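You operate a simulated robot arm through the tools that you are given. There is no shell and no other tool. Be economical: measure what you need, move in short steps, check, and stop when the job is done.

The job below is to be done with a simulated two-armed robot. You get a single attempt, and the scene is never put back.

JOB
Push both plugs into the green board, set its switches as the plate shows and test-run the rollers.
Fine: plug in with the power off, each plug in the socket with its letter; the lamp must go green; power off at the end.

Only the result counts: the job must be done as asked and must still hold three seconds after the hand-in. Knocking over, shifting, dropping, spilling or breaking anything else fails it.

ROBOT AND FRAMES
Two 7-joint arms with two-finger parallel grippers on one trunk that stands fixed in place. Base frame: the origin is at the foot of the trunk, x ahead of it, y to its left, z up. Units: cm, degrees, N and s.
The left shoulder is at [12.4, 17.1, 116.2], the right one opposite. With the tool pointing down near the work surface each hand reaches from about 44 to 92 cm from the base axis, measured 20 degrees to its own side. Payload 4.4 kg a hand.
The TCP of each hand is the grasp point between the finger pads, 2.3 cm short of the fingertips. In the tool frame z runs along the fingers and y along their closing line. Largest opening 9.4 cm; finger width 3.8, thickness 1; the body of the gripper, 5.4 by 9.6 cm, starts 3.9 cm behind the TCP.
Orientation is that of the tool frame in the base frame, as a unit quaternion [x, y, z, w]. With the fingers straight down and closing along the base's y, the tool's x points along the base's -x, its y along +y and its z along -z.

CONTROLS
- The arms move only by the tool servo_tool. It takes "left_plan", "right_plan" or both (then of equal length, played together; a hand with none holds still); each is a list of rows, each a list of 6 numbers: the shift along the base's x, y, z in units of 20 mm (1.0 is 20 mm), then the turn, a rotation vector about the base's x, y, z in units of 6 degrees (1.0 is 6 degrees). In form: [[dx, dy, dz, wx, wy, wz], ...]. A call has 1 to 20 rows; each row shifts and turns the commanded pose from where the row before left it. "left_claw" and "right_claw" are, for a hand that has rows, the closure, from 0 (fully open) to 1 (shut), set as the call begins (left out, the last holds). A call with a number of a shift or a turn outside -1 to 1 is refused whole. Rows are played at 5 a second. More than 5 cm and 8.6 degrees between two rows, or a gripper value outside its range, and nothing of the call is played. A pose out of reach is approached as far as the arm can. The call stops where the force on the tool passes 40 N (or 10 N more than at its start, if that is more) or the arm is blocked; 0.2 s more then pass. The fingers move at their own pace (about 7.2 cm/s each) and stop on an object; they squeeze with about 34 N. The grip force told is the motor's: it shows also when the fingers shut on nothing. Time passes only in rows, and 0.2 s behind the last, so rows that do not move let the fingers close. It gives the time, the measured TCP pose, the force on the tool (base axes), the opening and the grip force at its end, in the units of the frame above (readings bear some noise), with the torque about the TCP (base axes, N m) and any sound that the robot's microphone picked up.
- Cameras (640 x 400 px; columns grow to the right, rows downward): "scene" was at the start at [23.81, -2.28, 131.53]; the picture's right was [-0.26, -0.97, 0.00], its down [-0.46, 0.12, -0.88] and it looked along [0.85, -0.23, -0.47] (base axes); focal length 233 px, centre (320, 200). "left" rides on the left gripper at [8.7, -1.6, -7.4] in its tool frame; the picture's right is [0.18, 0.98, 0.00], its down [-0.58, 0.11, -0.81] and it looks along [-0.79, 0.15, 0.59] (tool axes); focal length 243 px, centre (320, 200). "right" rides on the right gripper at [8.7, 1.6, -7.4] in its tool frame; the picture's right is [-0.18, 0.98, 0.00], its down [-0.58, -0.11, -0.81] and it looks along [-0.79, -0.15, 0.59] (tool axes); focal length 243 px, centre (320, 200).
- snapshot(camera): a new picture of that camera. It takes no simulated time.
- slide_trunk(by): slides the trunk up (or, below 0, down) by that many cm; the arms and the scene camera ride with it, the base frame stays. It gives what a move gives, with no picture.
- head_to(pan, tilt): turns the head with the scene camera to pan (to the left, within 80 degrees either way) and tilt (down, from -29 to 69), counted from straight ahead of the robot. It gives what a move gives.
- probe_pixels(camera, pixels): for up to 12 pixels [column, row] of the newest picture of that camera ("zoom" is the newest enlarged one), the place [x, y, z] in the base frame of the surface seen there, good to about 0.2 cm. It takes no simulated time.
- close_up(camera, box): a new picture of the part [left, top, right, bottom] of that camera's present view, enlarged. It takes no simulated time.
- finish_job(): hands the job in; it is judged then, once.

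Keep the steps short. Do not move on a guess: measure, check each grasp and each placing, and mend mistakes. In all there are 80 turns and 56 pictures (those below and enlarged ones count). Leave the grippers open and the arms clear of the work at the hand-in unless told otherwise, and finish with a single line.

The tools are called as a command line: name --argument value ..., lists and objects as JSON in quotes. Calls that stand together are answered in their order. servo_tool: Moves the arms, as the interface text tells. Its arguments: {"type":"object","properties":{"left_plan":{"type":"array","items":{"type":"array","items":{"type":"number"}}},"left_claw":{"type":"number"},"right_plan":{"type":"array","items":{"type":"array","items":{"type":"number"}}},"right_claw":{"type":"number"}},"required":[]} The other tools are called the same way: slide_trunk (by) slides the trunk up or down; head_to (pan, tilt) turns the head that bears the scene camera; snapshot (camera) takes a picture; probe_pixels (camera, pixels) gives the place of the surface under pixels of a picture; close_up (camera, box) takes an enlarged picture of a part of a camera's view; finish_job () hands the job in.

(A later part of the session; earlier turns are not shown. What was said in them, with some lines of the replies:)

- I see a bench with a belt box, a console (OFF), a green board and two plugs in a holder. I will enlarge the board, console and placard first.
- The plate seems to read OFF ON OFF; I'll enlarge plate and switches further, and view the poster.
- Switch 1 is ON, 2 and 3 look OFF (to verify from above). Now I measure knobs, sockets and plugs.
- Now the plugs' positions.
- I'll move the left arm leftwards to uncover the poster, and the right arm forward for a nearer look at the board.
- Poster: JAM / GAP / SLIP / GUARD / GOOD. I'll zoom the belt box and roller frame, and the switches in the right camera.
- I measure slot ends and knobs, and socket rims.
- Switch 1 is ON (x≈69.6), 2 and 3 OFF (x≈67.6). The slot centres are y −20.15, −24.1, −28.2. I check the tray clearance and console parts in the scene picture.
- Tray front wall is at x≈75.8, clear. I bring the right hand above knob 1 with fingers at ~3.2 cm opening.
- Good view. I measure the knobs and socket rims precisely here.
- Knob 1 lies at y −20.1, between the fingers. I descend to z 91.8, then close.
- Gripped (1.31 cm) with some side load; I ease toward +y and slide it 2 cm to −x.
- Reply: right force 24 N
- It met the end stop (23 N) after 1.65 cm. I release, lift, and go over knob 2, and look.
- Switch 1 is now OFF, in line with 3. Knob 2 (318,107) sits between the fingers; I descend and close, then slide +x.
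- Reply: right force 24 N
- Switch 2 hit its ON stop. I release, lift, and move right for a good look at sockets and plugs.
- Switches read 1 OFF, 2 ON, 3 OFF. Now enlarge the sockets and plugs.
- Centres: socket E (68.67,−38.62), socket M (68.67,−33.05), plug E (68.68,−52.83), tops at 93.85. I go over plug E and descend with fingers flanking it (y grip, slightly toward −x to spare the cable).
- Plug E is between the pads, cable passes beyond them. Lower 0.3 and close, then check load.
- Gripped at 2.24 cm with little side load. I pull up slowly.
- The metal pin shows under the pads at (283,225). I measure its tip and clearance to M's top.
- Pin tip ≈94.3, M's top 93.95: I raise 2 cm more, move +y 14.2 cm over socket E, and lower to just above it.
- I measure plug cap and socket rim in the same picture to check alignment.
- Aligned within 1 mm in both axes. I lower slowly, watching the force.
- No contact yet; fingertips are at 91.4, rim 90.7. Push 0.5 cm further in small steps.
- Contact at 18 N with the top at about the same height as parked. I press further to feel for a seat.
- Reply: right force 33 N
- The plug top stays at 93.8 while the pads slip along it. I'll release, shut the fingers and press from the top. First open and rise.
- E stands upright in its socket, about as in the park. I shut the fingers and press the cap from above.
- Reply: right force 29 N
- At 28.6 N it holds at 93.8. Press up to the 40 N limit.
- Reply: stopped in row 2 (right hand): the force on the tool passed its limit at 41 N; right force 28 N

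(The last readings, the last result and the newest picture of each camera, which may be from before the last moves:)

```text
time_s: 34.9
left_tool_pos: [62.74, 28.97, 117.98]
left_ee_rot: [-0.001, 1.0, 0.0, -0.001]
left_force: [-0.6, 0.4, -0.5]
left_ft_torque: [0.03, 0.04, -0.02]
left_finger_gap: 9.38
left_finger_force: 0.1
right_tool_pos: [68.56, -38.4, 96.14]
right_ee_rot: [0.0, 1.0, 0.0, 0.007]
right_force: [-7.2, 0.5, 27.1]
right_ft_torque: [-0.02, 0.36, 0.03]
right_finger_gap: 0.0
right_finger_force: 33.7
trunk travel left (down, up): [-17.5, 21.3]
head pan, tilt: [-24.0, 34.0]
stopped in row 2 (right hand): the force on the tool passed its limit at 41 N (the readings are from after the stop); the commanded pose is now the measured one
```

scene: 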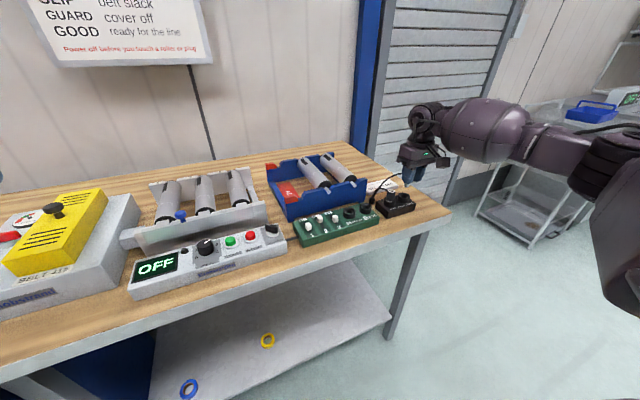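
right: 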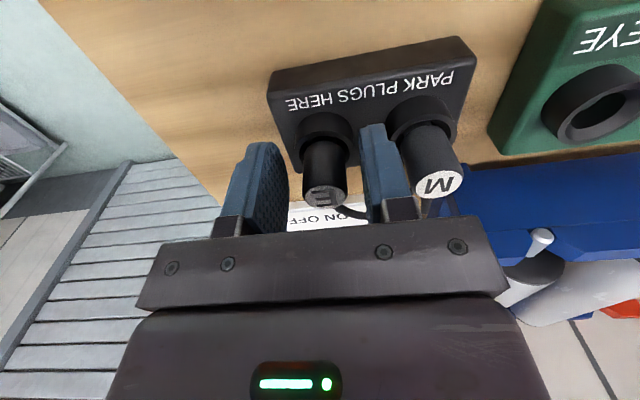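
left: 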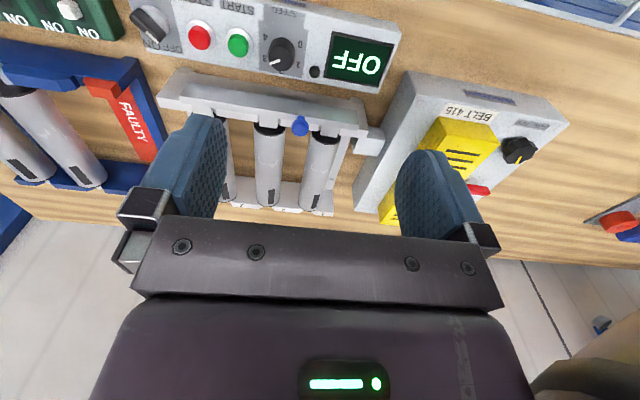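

The limit was reached with no further sinking: E is at its stop. I lift, reopen, straighten the small tilt, and go over plug M.

servo_tool --right_plan '[[0, 0, 1, 0, 0.13, 0], [0, 0, 1.2, 0, 0, 0]]' --right_claw 0.57

servo_tool --right_plan '[[0, 0, 1, 0, 0.13, 0], [0, 0, 1, 0, 0, 0], [-0.106, -0.878, 0, 0, 0, 0], [-0.106, -0.878, 0, 0, 0, 0], [-0.106, -0.878, 0, 0, 0, 0], [-0.106, -0.878, 0, 0, 0, 0], [-0.106, -0.878, 0, 0, 0, 0], [0, 0, -1, 0, 0, 0], [0, 0, 0, 0, 0, 0]]' --right_claw 0.57

snapshot --camera "right"

```text
refused: 1.2 is not a number from -1 to 1
```

```text
time_s: 36.9
left_tool_pos: [62.85, 28.87, 117.73]
left_ee_rot: [-0.001, 1.0, 0.001, 0.0]
left_force: [1.1, -0.2, 0.0]
left_ft_torque: [0.02, 0.0, 0.0]
left_finger_gap: 9.38
left_finger_force: 0.0
right_tool_pos: [67.55, -47.28, 97.62]
right_ee_rot: [0.0, 1.0, 0.001, -0.003]
right_force: [0.5, -0.3, 0.2]
right_ft_torque: [-0.03, 0.0, 0.01]
right_finger_gap: 4.04
right_finger_force: 0.1
trunk travel left (down, up): [-17.5, 21.3]
head pan, tilt: [-24.0, 34.0]
```

```text
25 pictures are left
```

right: 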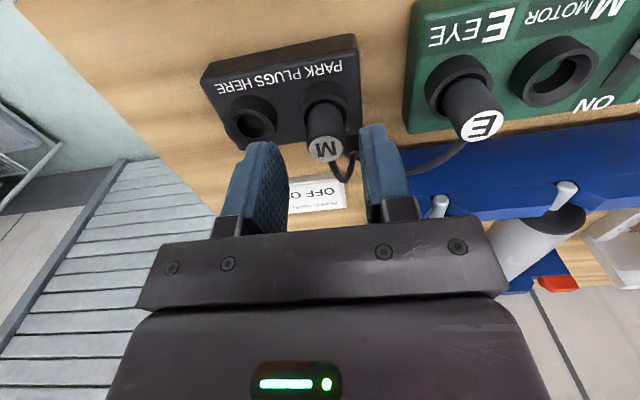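

M's cap (326,148) is centred between the pads. I descend to z≈93.65 and close.

servo_tool --right_plan '[[0, 0.03, -0.7, 0, -0.05, 0], [0, 0, -0.7, 0, 0, 0], [0, 0, -0.57, 0, 0, 0], [0, 0, 0, 0, 0, 0]]'

servo_tool --right_plan '[[0, 0, 0, 0, 0, 0], [0, 0, 0, 0, 0, 0], [0, 0, 0, 0, 0, 0]]' --right_claw 1

```text
time_s: 37.9
left_tool_pos: [63.0, 28.98, 117.82]
left_ee_rot: [-0.001, 1.0, 0.0, 0.001]
left_force: [0.1, 0.8, -0.1]
left_ft_torque: [-0.03, -0.02, 0.02]
left_finger_gap: 9.4
left_finger_force: 0.1
right_tool_pos: [67.3, -47.24, 93.64]
right_ee_rot: [0.0, 1.0, 0.001, -0.001]
right_force: [0.6, -0.2, 0.3]
right_ft_torque: [0.01, 0.03, 0.01]
right_finger_gap: 4.03
right_finger_force: 0.0
trunk travel left (down, up): [-17.5, 21.3]
head pan, tilt: [-24.0, 34.0]
```

```text
time_s: 38.7
left_tool_pos: [62.9, 28.98, 117.82]
left_ee_rot: [-0.001, 1.0, 0.0, 0.0]
left_force: [-0.2, -0.3, -0.2]
left_ft_torque: [0.0, -0.01, -0.03]
left_finger_gap: 9.39
left_finger_force: 0.0
right_tool_pos: [67.5, -47.23, 93.65]
right_ee_rot: [0.0, 1.0, 0.001, -0.001]
right_force: [0.2, -0.7, 0.4]
right_ft_torque: [-0.02, 0.0, 0.0]
right_finger_gap: 2.24
right_finger_force: 33.6
trunk travel left (down, up): [-17.5, 21.3]
head pan, tilt: [-24.0, 34.0]
```

Good grip, no side load. Lift 7 cm, move 14.2 cm to +y over socket M, and lower to just above it.

servo_tool --right_plan '[[0, 0, 0.3, 0, 0, 0], [0, 0, 0.4, 0, 0, 0], [0, 0, 0.8, 0, 0, 0], [0, 0, 1, 0, 0, 0], [0, 0, 1, 0, 0, 0], [0, 0.8875, 0, 0, 0, 0], [0, 0.8875, 0, 0, 0, 0], [0, 0.8875, 0, 0, 0, 0], [0, 0.8875, 0, 0, 0, 0], [0, 0.8875, 0, 0, 0, 0], [0, 0.8875, 0, 0, 0, 0], [0, 0.8875, 0, 0, 0, 0], [0, 0.8875, 0, 0, 0, 0], [0, 0, 0, 0, 0, 0], [0, 0, -1, 0, 0, 0], [0, 0, -1, 0, 0, 0], [0, 0, 0, 0, 0, 0]]'

close_up --camera "right" --box '[200, 50, 440, 210]'

probe_pixels --camera "zoom" --pixels '[[268, 185], [391, 180], [328, 138], [284, 300], [327, 290], [370, 300], [304, 225], [330, 222], [357, 225], [330, 370]]'

```text
time_s: 42.3
left_tool_pos: [63.01, 28.99, 117.74]
left_ee_rot: [0.0, 1.0, 0.001, 0.0]
left_force: [-0.8, 0.4, -0.4]
left_ft_torque: [0.01, 0.0, 0.01]
left_finger_gap: 9.4
left_finger_force: 0.1
right_tool_pos: [67.44, -33.01, 96.64]
right_ee_rot: [0.0, 1.0, 0.001, -0.001]
right_force: [-0.6, -0.6, -0.7]
right_ft_torque: [0.01, -0.04, 0.0]
right_finger_gap: 2.25
right_finger_force: 33.3
trunk travel left (down, up): [-17.5, 21.3]
head pan, tilt: [-24.0, 34.0]
```

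```text
2.50 times, centred on (320, 130) of right
```

zoom: 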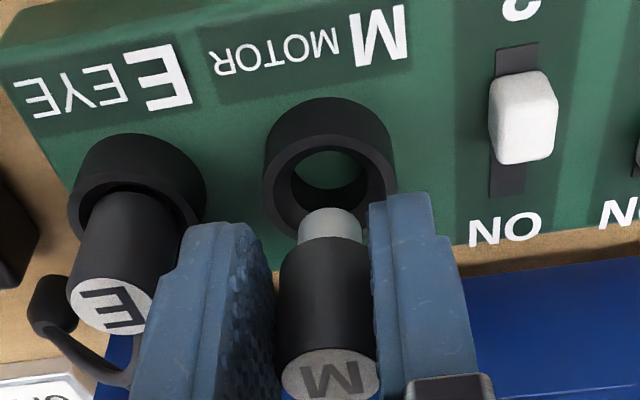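

```text
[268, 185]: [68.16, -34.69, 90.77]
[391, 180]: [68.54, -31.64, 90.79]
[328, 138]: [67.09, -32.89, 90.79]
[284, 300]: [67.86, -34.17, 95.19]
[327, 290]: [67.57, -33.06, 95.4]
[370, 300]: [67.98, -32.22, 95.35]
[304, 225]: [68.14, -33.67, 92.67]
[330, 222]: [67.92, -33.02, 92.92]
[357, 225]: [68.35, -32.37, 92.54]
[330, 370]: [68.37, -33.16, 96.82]
```

Aligned (plug −33.1, rim centre −33.1). Lower and press lightly.

servo_tool --right_plan '[[0, 0, -0.4, 0, 0, 0], [0, 0, -0.4, 0, 0, 0], [0, 0, -0.2, 0, 0, 0], [0, 0, -0.2, 0, 0, 0], [0, 0, -0.1, 0, 0, 0], [0, 0, -0.1, 0, 0, 0], [0, 0, -0.1, 0, 0, 0], [0, 0, -0.1, 0, 0, 0], [0, 0, 0, 0, 0, 0]]'

```text
time_s: 44.3
left_tool_pos: [62.89, 28.98, 117.9]
left_ee_rot: [0.0, 1.0, 0.0, 0.001]
left_force: [-0.9, 0.1, -0.8]
left_ft_torque: [0.03, 0.01, -0.01]
left_finger_gap: 9.4
left_finger_force: 0.0
right_tool_pos: [67.41, -32.98, 93.7]
right_ee_rot: [0.0, 1.0, 0.0, 0.001]
right_force: [2.6, 0.8, 7.8]
right_ft_torque: [0.07, -0.15, -0.01]
right_finger_gap: 2.25
right_finger_force: 33.5
trunk travel left (down, up): [-17.5, 21.3]
head pan, tilt: [-24.0, 34.0]
```

Contact at the same height as E. Release, rise, shut the fingers and press on the cap.

servo_tool --right_plan '[[0, 0, 0.1, 0, 0, 0], [0, 0, 0, 0, 0, 0], [0, 0, 0.5, 0, 0, 0], [0, 0, 1, 0, 0, 0], [0, 0, 0.8, 0, 0, 0], [0.4, 0, 0, 0, 0, 0], [0, 0, 0, 0, 0, 0]]' --right_claw 0.57

servo_tool --right_plan '[[0, 0, 0, 0, 0, 0], [0, 0, 0, 0, 0, 0], [0, 0, 0, 0, 0, 0], [0, 0, -0.4, 0, 0, 0], [0, 0, -0.4, 0, 0, 0], [0, 0, -0.2, 0, 0, 0], [0, 0, -0.1, 0, 0, 0], [0, 0, -0.1, 0, 0, 0], [0, 0, -0.1, 0, 0, 0], [0, 0, -0.1, 0, 0, 0], [0, 0, 0, 0, 0, 0]]' --right_claw 1

```text
time_s: 45.9
left_tool_pos: [63.03, 28.96, 117.82]
left_ee_rot: [0.0, 1.0, 0.0, -0.001]
left_force: [-0.1, 0.5, -0.5]
left_ft_torque: [0.02, -0.01, -0.03]
left_finger_gap: 9.39
left_finger_force: 0.1
right_tool_pos: [68.23, -32.97, 98.37]
right_ee_rot: [0.0, 1.0, 0.001, -0.001]
right_force: [0.4, -0.6, 0.9]
right_ft_torque: [0.0, 0.01, -0.01]
right_finger_gap: 4.04
right_finger_force: 0.2
trunk travel left (down, up): [-17.5, 21.3]
head pan, tilt: [-24.0, 34.0]
```

```text
time_s: 48.3
left_tool_pos: [62.62, 29.12, 118.07]
left_ee_rot: [-0.001, 1.0, 0.0, 0.002]
left_force: [0.5, -0.5, -0.3]
left_ft_torque: [0.01, 0.02, 0.01]
left_finger_gap: 9.42
left_finger_force: 0.1
right_tool_pos: [68.2, -32.95, 96.02]
right_ee_rot: [0.0, 1.0, 0.001, 0.003]
right_force: [0.7, -1.5, 34.1]
right_ft_torque: [-0.06, -0.25, -0.02]
right_finger_gap: 0.0
right_finger_force: 34.3
trunk travel left (down, up): [-17.5, 21.3]
head pan, tilt: [-24.0, 34.0]
```

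M also rests at its stop at 34 N. I lift and move the right hand for a close view of the console.

servo_tool --right_plan '[[0, 0, 1, 0, 0, 0], [0, 0, 1, 0, 0, 0], [0, 0, 1, 0, 0, 0], [0, 0, 1, 0, 0, 0], [-0.3, 1, 0, 0, 0, 0], [-0.3, 1, 0, 0, 0, 0], [-0.3, 1, 0, 0, 0, 0], [-0.3, 1, 0, 0, 0, 0], [-0.3, 1, 0, 0, 0, 0], [-0.3, 1, 0, 0, 0, 0], [-0.3, 1, 0, 0, 0, 0], [-0.3, 1, 0, 0, 0, 0], [-0.3, 1, 0, 0, 0, 0], [-0.3, 1, 0, 0, 0, 0], [-0.3, 1, 0, 0, 0, 0], [0, 0, 0, 0, 0, 0]]' --right_claw 0.62

snapshot --camera "right"

head_to --pan -8 --tilt 40

close_up --camera "scene" --box '[180, 130, 440, 290]'

```text
time_s: 51.7
left_tool_pos: [62.92, 28.97, 117.78]
left_ee_rot: [0.0, 1.0, 0.0, -0.001]
left_force: [0.7, 1.2, 0.1]
left_ft_torque: [0.04, -0.03, 0.0]
left_finger_gap: 9.39
left_finger_force: 0.0
right_tool_pos: [61.53, -11.05, 103.42]
right_ee_rot: [0.0, 1.0, 0.001, -0.001]
right_force: [1.2, -0.1, 0.1]
right_ft_torque: [-0.01, -0.02, -0.03]
right_finger_gap: 3.57
right_finger_force: 0.1
trunk travel left (down, up): [-17.5, 21.3]
head pan, tilt: [-24.0, 34.0]
```

```text
23 pictures are left
```

right: 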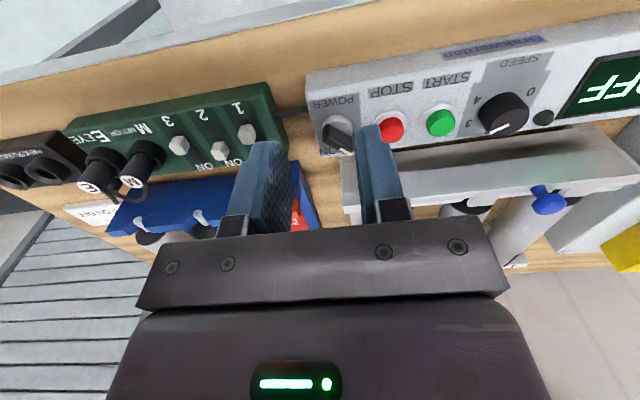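

```text
time_s: 52.5
left_tool_pos: [63.07, 28.87, 117.76]
left_ee_rot: [-0.001, 1.0, 0.0, 0.0]
left_force: [-0.9, -0.7, 0.4]
left_ft_torque: [-0.02, -0.01, 0.0]
left_finger_gap: 9.39
left_finger_force: 0.0
right_tool_pos: [61.58, -10.83, 103.48]
right_ee_rot: [0.0, 1.0, 0.0, -0.001]
right_force: [-0.4, 0.3, -0.4]
right_ft_torque: [0.0, 0.01, 0.01]
right_finger_gap: 3.58
right_finger_force: 0.0
trunk travel left (down, up): [-17.5, 21.3]
head pan, tilt: [-8.0, 40.0]
```

```text
2.46 times, centred on (310, 210) of scene
```

zoom: 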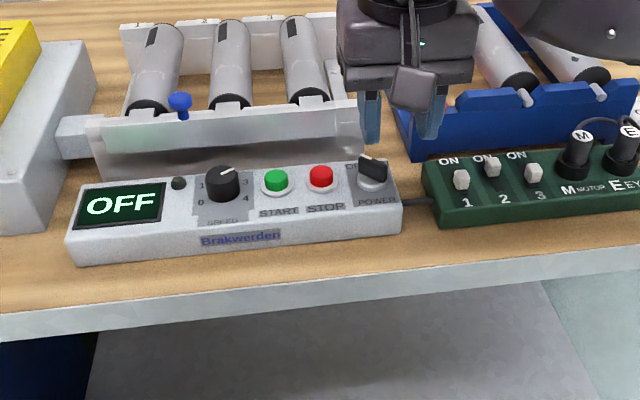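

Zoom on the power knob to measure its handle direction.

close_up --camera "right" --box '[300, 85, 428, 165]'

probe_pixels --camera "zoom" --pixels '[[130, 180], [155, 190], [190, 225], [235, 250], [265, 265], [250, 315], [150, 250], [230, 200], [460, 215], [700, 170], [275, 195], [110, 220]]'

```text
5.00 times, centred on (364, 125) of right
```

zoom: 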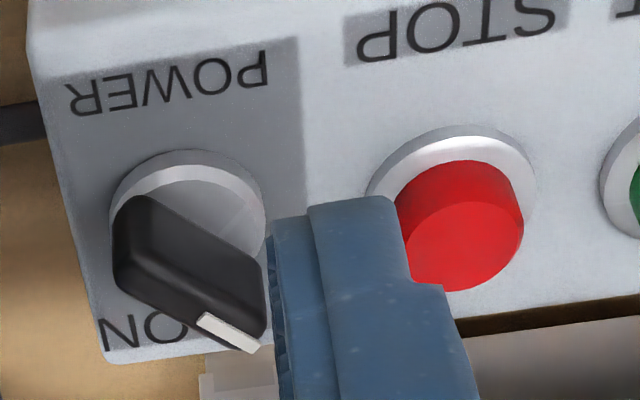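

```text
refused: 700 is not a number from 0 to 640
```

probe_pixels --camera "zoom" --pixels '[[125, 275], [160, 295], [195, 312], [230, 332], [255, 347], [125, 215], [200, 240], [255, 280], [185, 160], [118, 195], [258, 200], [460, 240]]'

```text
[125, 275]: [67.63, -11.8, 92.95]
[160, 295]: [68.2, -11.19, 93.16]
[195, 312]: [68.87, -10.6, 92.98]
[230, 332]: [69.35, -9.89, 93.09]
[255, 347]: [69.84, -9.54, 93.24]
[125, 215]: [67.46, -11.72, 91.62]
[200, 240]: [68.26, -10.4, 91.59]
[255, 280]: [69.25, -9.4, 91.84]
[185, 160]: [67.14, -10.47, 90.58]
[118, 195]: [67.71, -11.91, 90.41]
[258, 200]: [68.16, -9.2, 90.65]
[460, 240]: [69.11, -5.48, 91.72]
```

Handle is at 45°, pointing (+x,+y)=OFF; ON is 90° clockwise. Its centre ≈(68.65,−10.6), top 93.1. I check the roller frame's height and closeness behind it.

close_up --camera "scene" --box '[210, 140, 370, 240]'

probe_pixels --camera "zoom" --pixels '[[300, 80], [300, 130], [400, 115], [400, 60], [150, 55], [500, 150], [455, 170], [190, 175], [290, 195], [395, 185], [90, 95], [215, 185]]'

```text
4.00 times, centred on (290, 190) of scene
```

zoom: 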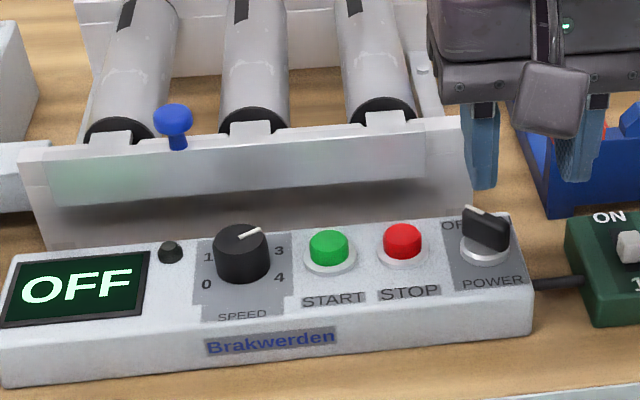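

```text
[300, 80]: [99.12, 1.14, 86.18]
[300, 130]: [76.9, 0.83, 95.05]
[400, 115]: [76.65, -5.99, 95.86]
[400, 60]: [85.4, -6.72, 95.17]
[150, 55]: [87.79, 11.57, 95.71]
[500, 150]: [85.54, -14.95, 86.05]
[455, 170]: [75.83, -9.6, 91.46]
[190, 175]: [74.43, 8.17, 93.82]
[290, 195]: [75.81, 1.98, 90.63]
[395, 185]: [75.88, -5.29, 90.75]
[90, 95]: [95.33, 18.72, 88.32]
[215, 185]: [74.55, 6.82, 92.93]
```

The guard bar tops at z≈96, x≥74.4: clear. I move over the power knob while turning the tool +45°, then lower to 97.5 and look.

servo_tool --right_plan '[[0.444, 0.022, 0, 0, 0, 0.9375], [0.444, 0.022, 0, 0, 0, 0.9375], [0.444, 0.022, 0, 0, 0, 0.9375], [0.444, 0.022, 0, 0, 0, 0.9375], [0.444, 0.022, 0, 0, 0, 0.9375], [0.444, 0.022, 0, 0, 0, 0.9375], [0.444, 0.022, 0, 0, 0, 0.9375], [0.444, 0.022, 0, 0, 0, 0.9375], [0, 0, -1, 0, 0, 0], [0, 0, -1, 0, 0, 0], [0, 0, -1, 0, 0, 0], [0, 0, 0, 0, 0, 0]]'

snapshot --camera "right"

```text
time_s: 55.1
left_tool_pos: [62.92, 28.85, 117.78]
left_ee_rot: [-0.001, 1.0, 0.0, 0.0]
left_force: [0.4, -0.4, 0.2]
left_ft_torque: [0.0, 0.02, 0.01]
left_finger_gap: 9.4
left_finger_force: 0.0
right_tool_pos: [68.77, -10.63, 97.52]
right_ee_rot: [-0.383, 0.924, 0.0, 0.0]
right_force: [0.0, -0.5, 0.2]
right_ft_torque: [-0.01, 0.0, -0.04]
right_finger_gap: 3.57
right_finger_force: 0.1
trunk travel left (down, up): [-17.5, 21.3]
head pan, tilt: [-8.0, 40.0]
```

```text
19 pictures are left
```

right: 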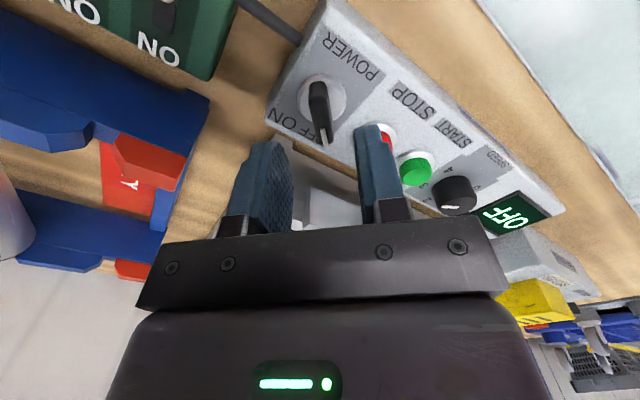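

The handle (319,110) is aligned between the pads. Descend to 93.3 and grip.

servo_tool --right_plan '[[0, 0, -0.7, 0, 0, 0], [0, 0, -0.7, 0, 0, 0], [0, 0, -0.68, 0, 0, 0], [0, 0, 0, 0, 0, 0]]'

servo_tool --right_plan '[[0, 0, 0, 0, 0, 0], [0, 0, 0, 0, 0, 0], [0, 0, 0, 0, 0, 0]]' --right_claw 1

```text
time_s: 56.1
left_tool_pos: [62.95, 28.98, 117.81]
left_ee_rot: [-0.001, 1.0, 0.0, 0.001]
left_force: [-0.3, -0.5, 0.9]
left_ft_torque: [0.03, -0.04, 0.0]
left_finger_gap: 9.38
left_finger_force: 0.0
right_tool_pos: [68.75, -10.67, 93.11]
right_ee_rot: [-0.382, 0.924, 0.0, -0.001]
right_force: [0.6, -0.2, -0.4]
right_ft_torque: [0.0, 0.03, -0.01]
right_finger_gap: 3.55
right_finger_force: 0.1
trunk travel left (down, up): [-17.5, 21.3]
head pan, tilt: [-8.0, 40.0]
```

```text
time_s: 56.9
left_tool_pos: [62.94, 28.99, 117.75]
left_ee_rot: [-0.001, 1.0, 0.0, 0.0]
left_force: [-0.5, -0.3, -0.3]
left_ft_torque: [0.02, 0.02, 0.02]
left_finger_gap: 9.42
left_finger_force: 0.1
right_tool_pos: [68.72, -10.5, 93.23]
right_ee_rot: [-0.383, 0.924, 0.0, -0.001]
right_force: [-6.1, 5.4, -3.2]
right_ft_torque: [0.14, -0.5, -0.03]
right_finger_gap: 1.09
right_finger_force: 45.1
trunk travel left (down, up): [-17.5, 21.3]
head pan, tilt: [-8.0, 40.0]
```

Gripped (1.09 cm). Ease the side load and turn 90° clockwise.

servo_tool --right_plan '[[-0.05, 0.05, 0, 0, 0, 0], [0, 0, 0, 0, 0, -1], [0, 0, 0, 0, 0, -1], [0, 0, 0, 0, 0, -1], [0, 0, 0, 0, 0, -1], [0, 0, 0, 0, 0, -1], [0, 0, 0, 0, 0, -1], [0, 0, 0, 0, 0, -1], [0, 0, 0, 0, 0, -1], [0, 0, 0, 0, 0, -1], [0, 0, 0, 0, 0, -1], [0, 0, 0, 0, 0, -1], [0, 0, 0, 0, 0, -1], [0, 0, 0, 0, 0, -1], [0, 0, 0, 0, 0, -1], [0, 0, 0, 0, 0, -1], [0, 0, 0, 0, 0, 0]]'

close_up --camera "scene" --box '[200, 150, 360, 250]'

```text
time_s: 60.5
left_tool_pos: [63.06, 29.05, 117.75]
left_ee_rot: [-0.001, 1.0, -0.001, 0.0]
left_force: [-0.1, -0.3, 0.4]
left_ft_torque: [0.0, -0.01, -0.01]
left_finger_gap: 9.4
left_finger_force: 0.1
right_tool_pos: [68.69, -10.44, 93.26]
right_ee_rot: [0.384, 0.923, 0.001, -0.002]
right_force: [4.1, 14.0, -7.2]
right_ft_torque: [-0.2, -0.34, 0.06]
right_finger_gap: 1.08
right_finger_force: 45.2
trunk travel left (down, up): [-17.5, 21.3]
head pan, tilt: [-8.0, 40.0]
```

```text
4.00 times, centred on (280, 200) of scene
```

zoom: 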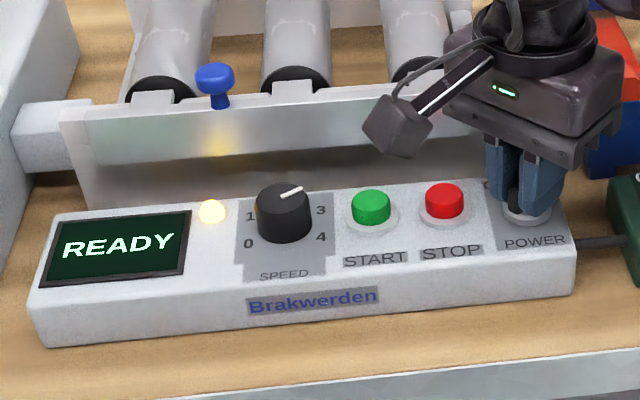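

Display shows READY, lamp lit amber. I measure START's top at (371,197), then release and lift.

probe_pixels --camera "zoom" --pixels '[[371, 190], [354, 197], [389, 197], [371, 206], [283, 190], [444, 192], [216, 70], [60, 120]]'

servo_tool --right_plan '[[0, 0, 0, 0, 0, 0], [0, 0, 0, 0, 0, 0], [0, 0, 0.5, 0, 0, 0], [0, 0, 1, 0, 0, 0], [0, 0, 1, 0, 0, 0], [0, 0, 0, 0, 0, 0]]' --right_claw 0.62

```text
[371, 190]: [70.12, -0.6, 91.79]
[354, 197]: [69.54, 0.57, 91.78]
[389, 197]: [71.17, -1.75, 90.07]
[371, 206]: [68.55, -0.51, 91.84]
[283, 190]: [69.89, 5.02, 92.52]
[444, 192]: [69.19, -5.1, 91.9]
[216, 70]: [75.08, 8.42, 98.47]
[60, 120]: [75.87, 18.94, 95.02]
```

```text
time_s: 61.9
left_tool_pos: [63.01, 28.97, 117.71]
left_ee_rot: [-0.002, 1.0, 0.0, 0.0]
left_force: [-0.3, 0.2, -0.8]
left_ft_torque: [-0.01, 0.01, -0.01]
left_finger_gap: 9.39
left_finger_force: 0.2
right_tool_pos: [68.69, -10.52, 98.31]
right_ee_rot: [0.384, 0.923, 0.0, -0.002]
right_force: [0.1, -0.4, 0.3]
right_ft_torque: [0.04, -0.01, 0.0]
right_finger_gap: 3.58
right_finger_force: 0.1
trunk travel left (down, up): [-17.5, 21.3]
head pan, tilt: [-8.0, 40.0]
```

START centre ≈(69.2,−0.5), top 91.8. I move over it with the fingers shut and descend to just above.

servo_tool --right_plan '[[0.03, 0.835, 0, 0, 0, 0], [0.03, 0.835, 0, 0, 0, 0], [0.03, 0.835, 0, 0, 0, 0], [0.03, 0.835, 0, 0, 0, 0], [0.03, 0.835, 0, 0, 0, 0], [0.03, 0.835, 0, 0, 0, 0], [0, 0, -0.9, 0, 0, 0], [0, 0, -0.9, 0, 0, 0], [0, 0, 0, 0, 0, 0]]' --right_claw 1

close_up --camera "scene" --box '[200, 150, 360, 250]'

```text
time_s: 63.9
left_tool_pos: [62.97, 29.01, 117.95]
left_ee_rot: [-0.002, 1.0, 0.0, 0.001]
left_force: [0.7, 0.4, 0.0]
left_ft_torque: [-0.02, -0.02, 0.0]
left_finger_gap: 9.37
left_finger_force: 0.0
right_tool_pos: [69.08, -0.67, 94.76]
right_ee_rot: [0.384, 0.923, 0.001, 0.0]
right_force: [0.2, 0.6, 0.1]
right_ft_torque: [-0.04, 0.0, 0.02]
right_finger_gap: 0.02
right_finger_force: 34.1
trunk travel left (down, up): [-17.5, 21.3]
head pan, tilt: [-8.0, 40.0]
```

```text
4.00 times, centred on (280, 200) of scene
```

zoom: 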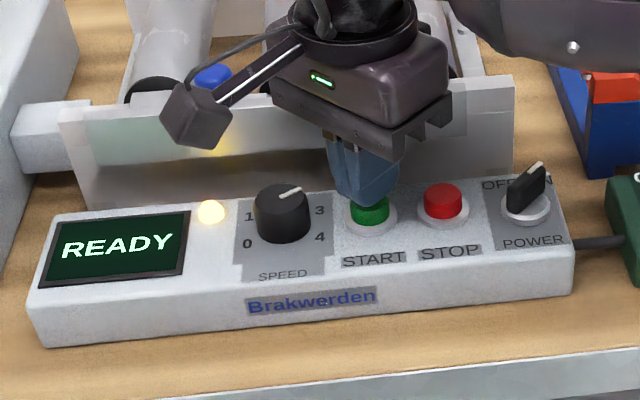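

Fingers are right over START, power is ON. I press gently in small steps.

servo_tool --right_plan '[[0, 0, -0.3, 0, 0, 0], [0, 0, -0.15, 0, 0, 0], [0, 0, -0.1, 0, 0, 0], [0, 0, 0, 0, 0, 0]]'

close_up --camera "scene" --box '[200, 150, 360, 250]'

```text
time_s: 64.9
left_tool_pos: [62.92, 29.05, 117.76]
left_ee_rot: [-0.001, 1.0, 0.0, 0.0]
left_force: [0.1, 0.1, -0.4]
left_ft_torque: [0.01, 0.03, 0.03]
left_finger_gap: 9.38
left_finger_force: 0.0
right_tool_pos: [69.03, -0.53, 93.6]
right_ee_rot: [0.383, 0.924, 0.002, 0.0]
right_force: [1.7, -0.6, 1.7]
right_ft_torque: [-0.02, -0.06, 0.0]
right_finger_gap: 0.01
right_finger_force: 33.7
trunk travel left (down, up): [-17.5, 21.3]
head pan, tilt: [-8.0, 40.0]
```

```text
4.00 times, centred on (280, 200) of scene
```

zoom: 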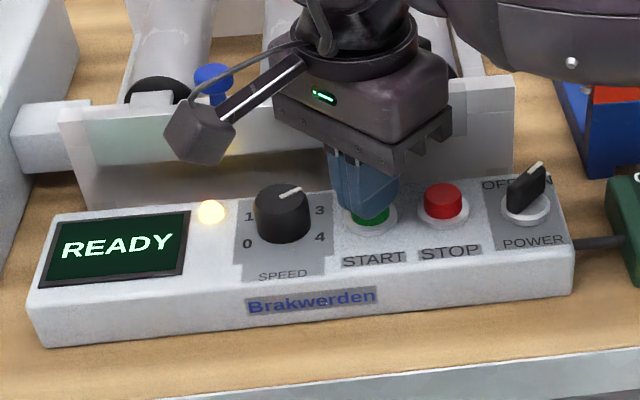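

Button is yielding (1.7 N); press 0.4 cm more, hold, then come up 1 cm.

servo_tool --right_plan '[[0, 0, -0.1, 0, 0, 0], [0, 0, -0.1, 0, 0, 0], [0, 0, 0, 0, 0, 0]]'

close_up --camera "scene" --box '[200, 150, 360, 250]'

```text
time_s: 65.7
left_tool_pos: [62.9, 28.91, 117.82]
left_ee_rot: [-0.001, 1.0, 0.0, 0.001]
left_force: [0.6, 0.0, 0.4]
left_ft_torque: [-0.01, -0.01, -0.02]
left_finger_gap: 9.42
left_finger_force: 0.0
right_tool_pos: [69.0, -0.47, 93.39]
right_ee_rot: [0.384, 0.924, 0.001, 0.001]
right_force: [3.0, -0.3, 12.7]
right_ft_torque: [-0.06, -0.07, 0.09]
right_finger_gap: 0.0
right_finger_force: 34.5
trunk travel left (down, up): [-17.5, 21.3]
head pan, tilt: [-8.0, 40.0]
heard: click
```

```text
4.00 times, centred on (280, 200) of scene
```

zoom: 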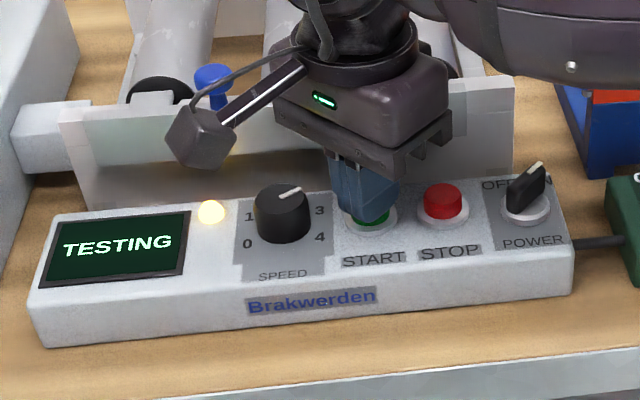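

Click heard and display shows TESTING. I lift off and wait.

servo_tool --right_plan '[[0, 0, 0.5, 0, 0, 0], [0, 0, 0.5, 0, 0, 0], [0, 0, 1, 0, 0, 0], [0, 0, 0, 0, 0, 0], [0, 0, 0, 0, 0, 0], [0, 0, 0, 0, 0, 0], [0, 0, 0, 0, 0, 0], [0, 0, 0, 0, 0, 0], [0, 0, 0, 0, 0, 0], [0, 0, 0, 0, 0, 0], [0, 0, 0, 0, 0, 0], [0, 0, 0, 0, 0, 0], [0, 0, 0, 0, 0, 0], [0, 0, 0, 0, 0, 0], [0, 0, 0, 0, 0, 0], [0, 0, 0, 0, 0, 0]]'

close_up --camera "scene" --box '[200, 150, 360, 250]'

```text
time_s: 69.1
left_tool_pos: [63.0, 29.02, 117.87]
left_ee_rot: [-0.001, 1.0, 0.0, 0.0]
left_force: [-0.1, 0.2, 0.7]
left_ft_torque: [0.04, -0.01, 0.0]
left_finger_gap: 9.41
left_finger_force: 0.0
right_tool_pos: [68.95, -0.47, 97.17]
right_ee_rot: [0.383, 0.924, 0.001, 0.0]
right_force: [0.0, 0.2, 0.3]
right_ft_torque: [0.02, 0.0, -0.01]
right_finger_gap: 0.0
right_finger_force: 34.1
trunk travel left (down, up): [-17.5, 21.3]
head pan, tilt: [-8.0, 40.0]
```

```text
4.00 times, centred on (280, 200) of scene
```

zoom: 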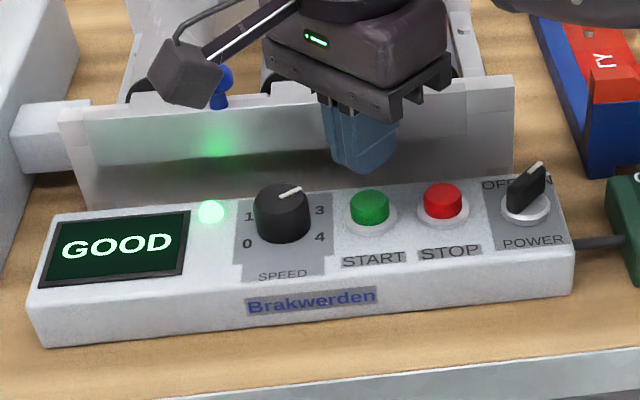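

GOOD with a green lamp. Now power off: back over the power knob with the same −45° pose, open fingers.

servo_tool --right_plan '[[0, 0, 0.55, 0, 0, 0], [-0.03, -0.835, 0, 0, 0, 0], [-0.03, -0.835, 0, 0, 0, 0], [-0.03, -0.835, 0, 0, 0, 0], [-0.03, -0.835, 0, 0, 0, 0], [-0.03, -0.835, 0, 0, 0, 0], [-0.03, -0.835, 0, 0, 0, 0], [0, 0, 0, 0, 0, 0]]' --right_claw 0.62

snapshot --camera "right"

```text
time_s: 70.9
left_tool_pos: [62.9, 29.03, 117.81]
left_ee_rot: [-0.001, 1.0, 0.0, 0.0]
left_force: [-0.2, 0.0, 0.1]
left_ft_torque: [0.0, -0.01, -0.01]
left_finger_gap: 9.42
left_finger_force: 0.0
right_tool_pos: [68.64, -10.65, 98.27]
right_ee_rot: [0.384, 0.923, 0.001, 0.0]
right_force: [-0.5, -0.1, 0.2]
right_ft_torque: [-0.01, -0.01, -0.02]
right_finger_gap: 3.58
right_finger_force: 0.2
trunk travel left (down, up): [-17.5, 21.3]
head pan, tilt: [-8.0, 40.0]
```

```text
13 pictures are left
```

right: 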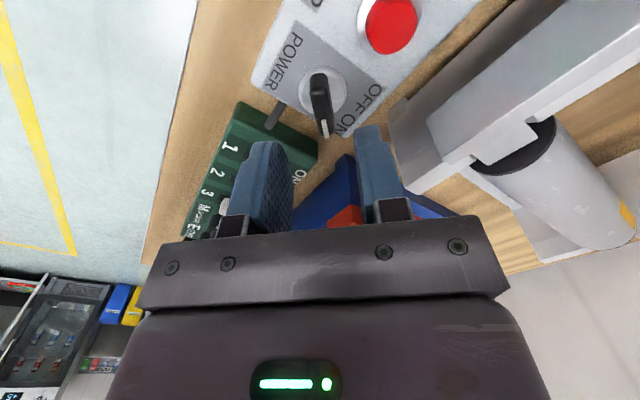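

Handle (320,105) is between the pads and aligned. Descend 5 cm and grip.

servo_tool --right_plan '[[0, 0, -0.85, 0, 0, 0], [0, 0, -0.85, 0, 0, 0], [0, 0, -0.82, 0, 0, 0], [0, 0, 0, 0, 0, 0]]'

servo_tool --right_plan '[[0, 0, 0, 0, 0, 0], [0, 0, 0, 0, 0, 0], [0, 0, 0, 0, 0, 0]]' --right_claw 1

```text
time_s: 71.9
left_tool_pos: [62.98, 28.91, 117.92]
left_ee_rot: [0.0, 1.0, -0.001, 0.0]
left_force: [-0.3, -0.7, 0.3]
left_ft_torque: [0.02, 0.04, -0.02]
left_finger_gap: 9.38
left_finger_force: 0.1
right_tool_pos: [68.57, -10.58, 93.25]
right_ee_rot: [0.384, 0.923, 0.001, -0.001]
right_force: [0.6, -0.4, 0.0]
right_ft_torque: [0.03, 0.02, 0.02]
right_finger_gap: 3.57
right_finger_force: 0.1
trunk travel left (down, up): [-17.5, 21.3]
head pan, tilt: [-8.0, 40.0]
```

```text
time_s: 72.7
left_tool_pos: [63.1, 28.88, 117.77]
left_ee_rot: [-0.001, 1.0, 0.0, 0.0]
left_force: [0.1, -0.1, 0.3]
left_ft_torque: [0.0, 0.03, -0.04]
left_finger_gap: 9.39
left_finger_force: 0.1
right_tool_pos: [68.8, -10.52, 93.19]
right_ee_rot: [0.383, 0.924, 0.001, 0.0]
right_force: [8.8, 6.5, -0.7]
right_ft_torque: [0.03, 0.15, 0.01]
right_finger_gap: 1.07
right_finger_force: 45.5
trunk travel left (down, up): [-17.5, 21.3]
head pan, tilt: [-8.0, 40.0]
```

Gripped. Ease slightly and turn 90° counter-clockwise to OFF.

servo_tool --right_plan '[[0.05, 0.04, 0, 0, 0, 0], [0, 0, 0, 0, 0, 1], [0, 0, 0, 0, 0, 1], [0, 0, 0, 0, 0, 1], [0, 0, 0, 0, 0, 1], [0, 0, 0, 0, 0, 1], [0, 0, 0, 0, 0, 1], [0, 0, 0, 0, 0, 1], [0, 0, 0, 0, 0, 1], [0, 0, 0, 0, 0, 1], [0, 0, 0, 0, 0, 1], [0, 0, 0, 0, 0, 1], [0, 0, 0, 0, 0, 1], [0, 0, 0, 0, 0, 1], [0, 0, 0, 0, 0, 1], [0, 0, 0, 0, 0, 1], [0, 0, 0, 0, 0, 0]]'

close_up --camera "scene" --box '[200, 150, 360, 250]'

```text
time_s: 76.3
left_tool_pos: [63.05, 28.94, 117.88]
left_ee_rot: [-0.001, 1.0, 0.0, 0.001]
left_force: [0.5, -0.5, -0.1]
left_ft_torque: [0.0, 0.0, 0.01]
left_finger_gap: 9.38
left_finger_force: 0.1
right_tool_pos: [68.77, -10.54, 93.23]
right_ee_rot: [-0.383, 0.924, 0.0, -0.002]
right_force: [5.8, -0.3, -0.2]
right_ft_torque: [0.17, -0.55, 0.01]
right_finger_gap: 1.08
right_finger_force: 44.9
trunk travel left (down, up): [-17.5, 21.3]
head pan, tilt: [-8.0, 40.0]
```

```text
4.00 times, centred on (280, 200) of scene
```

zoom: 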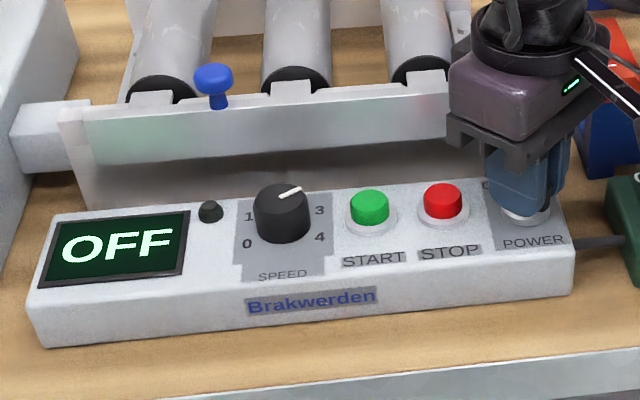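

Display OFF. Release, lift straight up, turn the tool back, retract, and open fully.

servo_tool --right_plan '[[0, 0, 0, 0, 0, 0], [0, 0, 0, 0, 0, 0], [0, 0, 0.5, 0, 0, 0], [0, 0, 1, 0, 0, 0], [0, 0, 1, 0, 0, 0], [0, 0, 1, 0, 0, 0], [0, 0, 1, 0, 0, 0]]' --right_claw 0.62

servo_tool --right_plan '[[-0.8, -0.8, 0.8, 0, 0, -0.75], [-0.8, -0.8, 0.8, 0, 0, -0.75], [-0.8, -0.8, 0.8, 0, 0, -0.75], [-0.8, -0.8, 0.8, 0, 0, -0.75], [-0.8, -0.8, 0.8, 0, 0, -0.75], [-0.8, -0.8, 0.8, 0, 0, -0.75], [-0.8, -0.8, 0.8, 0, 0, -0.75], [-0.8, -0.8, 0.8, 0, 0, -0.75], [-0.8, -0.8, 0, 0, 0, -0.75], [-0.8, -0.8, 0, 0, 0, -0.75], [0, 0, 0, 0, 0, 0], [0, 0, 0, 0, 0, 0]]' --right_claw 0

head_to --pan -15 --tilt 32

snapshot --camera "scene"

close_up --camera "scene" --box '[220, 160, 476, 320]'

```text
time_s: 77.9
left_tool_pos: [62.93, 28.94, 117.87]
left_ee_rot: [-0.001, 1.0, 0.0, -0.001]
left_force: [-0.1, 0.7, -0.3]
left_ft_torque: [0.0, 0.01, 0.01]
left_finger_gap: 9.4
left_finger_force: 0.1
right_tool_pos: [68.73, -10.45, 102.34]
right_ee_rot: [-0.381, 0.924, 0.0, -0.002]
right_force: [0.4, -0.2, -0.5]
right_ft_torque: [0.01, 0.03, 0.01]
right_finger_gap: 3.56
right_finger_force: 0.0
trunk travel left (down, up): [-17.5, 21.3]
head pan, tilt: [-8.0, 40.0]
```

```text
time_s: 80.5
left_tool_pos: [62.85, 29.02, 117.8]
left_ee_rot: [-0.001, 1.0, 0.0, 0.001]
left_force: [0.1, -0.3, -0.4]
left_ft_torque: [0.02, 0.01, -0.02]
left_finger_gap: 9.41
left_finger_force: 0.1
right_tool_pos: [52.68, -26.64, 115.1]
right_ee_rot: [0.001, 1.0, 0.001, 0.0]
right_force: [0.2, -0.6, 0.0]
right_ft_torque: [-0.04, 0.0, 0.01]
right_finger_gap: 9.39
right_finger_force: 0.0
trunk travel left (down, up): [-17.5, 21.3]
head pan, tilt: [-8.0, 40.0]
```

```text
time_s: 81.2
left_tool_pos: [62.92, 29.02, 117.83]
left_ee_rot: [-0.001, 1.0, 0.0, 0.001]
left_force: [0.1, 0.1, 0.0]
left_ft_torque: [-0.01, -0.03, 0.0]
left_finger_gap: 9.42
left_finger_force: 0.0
right_tool_pos: [52.88, -26.44, 115.02]
right_ee_rot: [0.001, 1.0, 0.0, -0.001]
right_force: [-0.1, -0.4, -0.2]
right_ft_torque: [0.01, 0.02, -0.01]
right_finger_gap: 9.42
right_finger_force: 0.0
trunk travel left (down, up): [-17.5, 21.3]
head pan, tilt: [-15.0, 32.0]
```

```text
11 pictures are left
```

scene: 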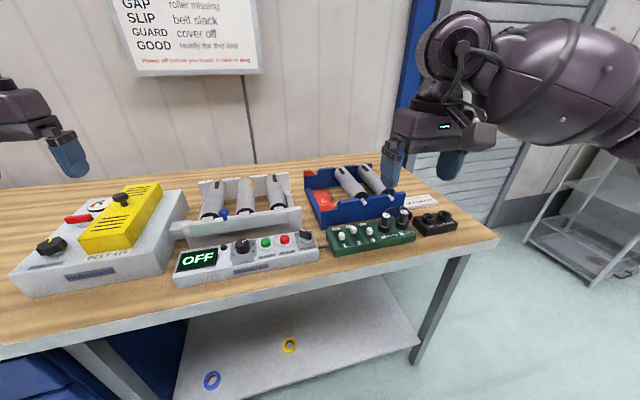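

```text
2.50 times, centred on (348, 240) of scene
```

zoom: 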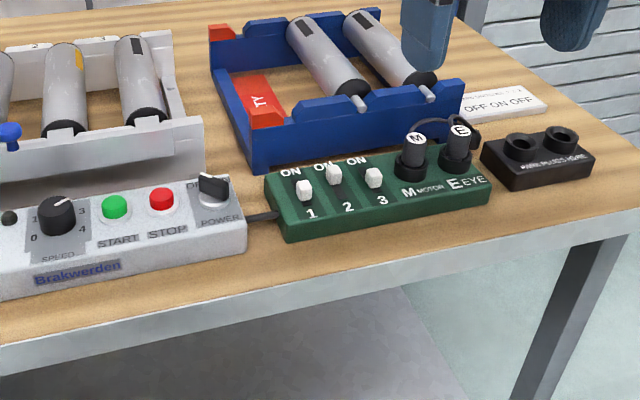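

Both plugs are in their lettered sockets, the switches read OFF ON OFF, the test showed GOOD with a green lamp, the power is off, and both arms are clear with grippers open. I hand the job in.

finish_job

```text
The job is handed in.
```

Done: plugs M and E are in their own sockets, the switches are at OFF-ON-OFF, the rollers tested GOOD with a green lamp, and the power is off.
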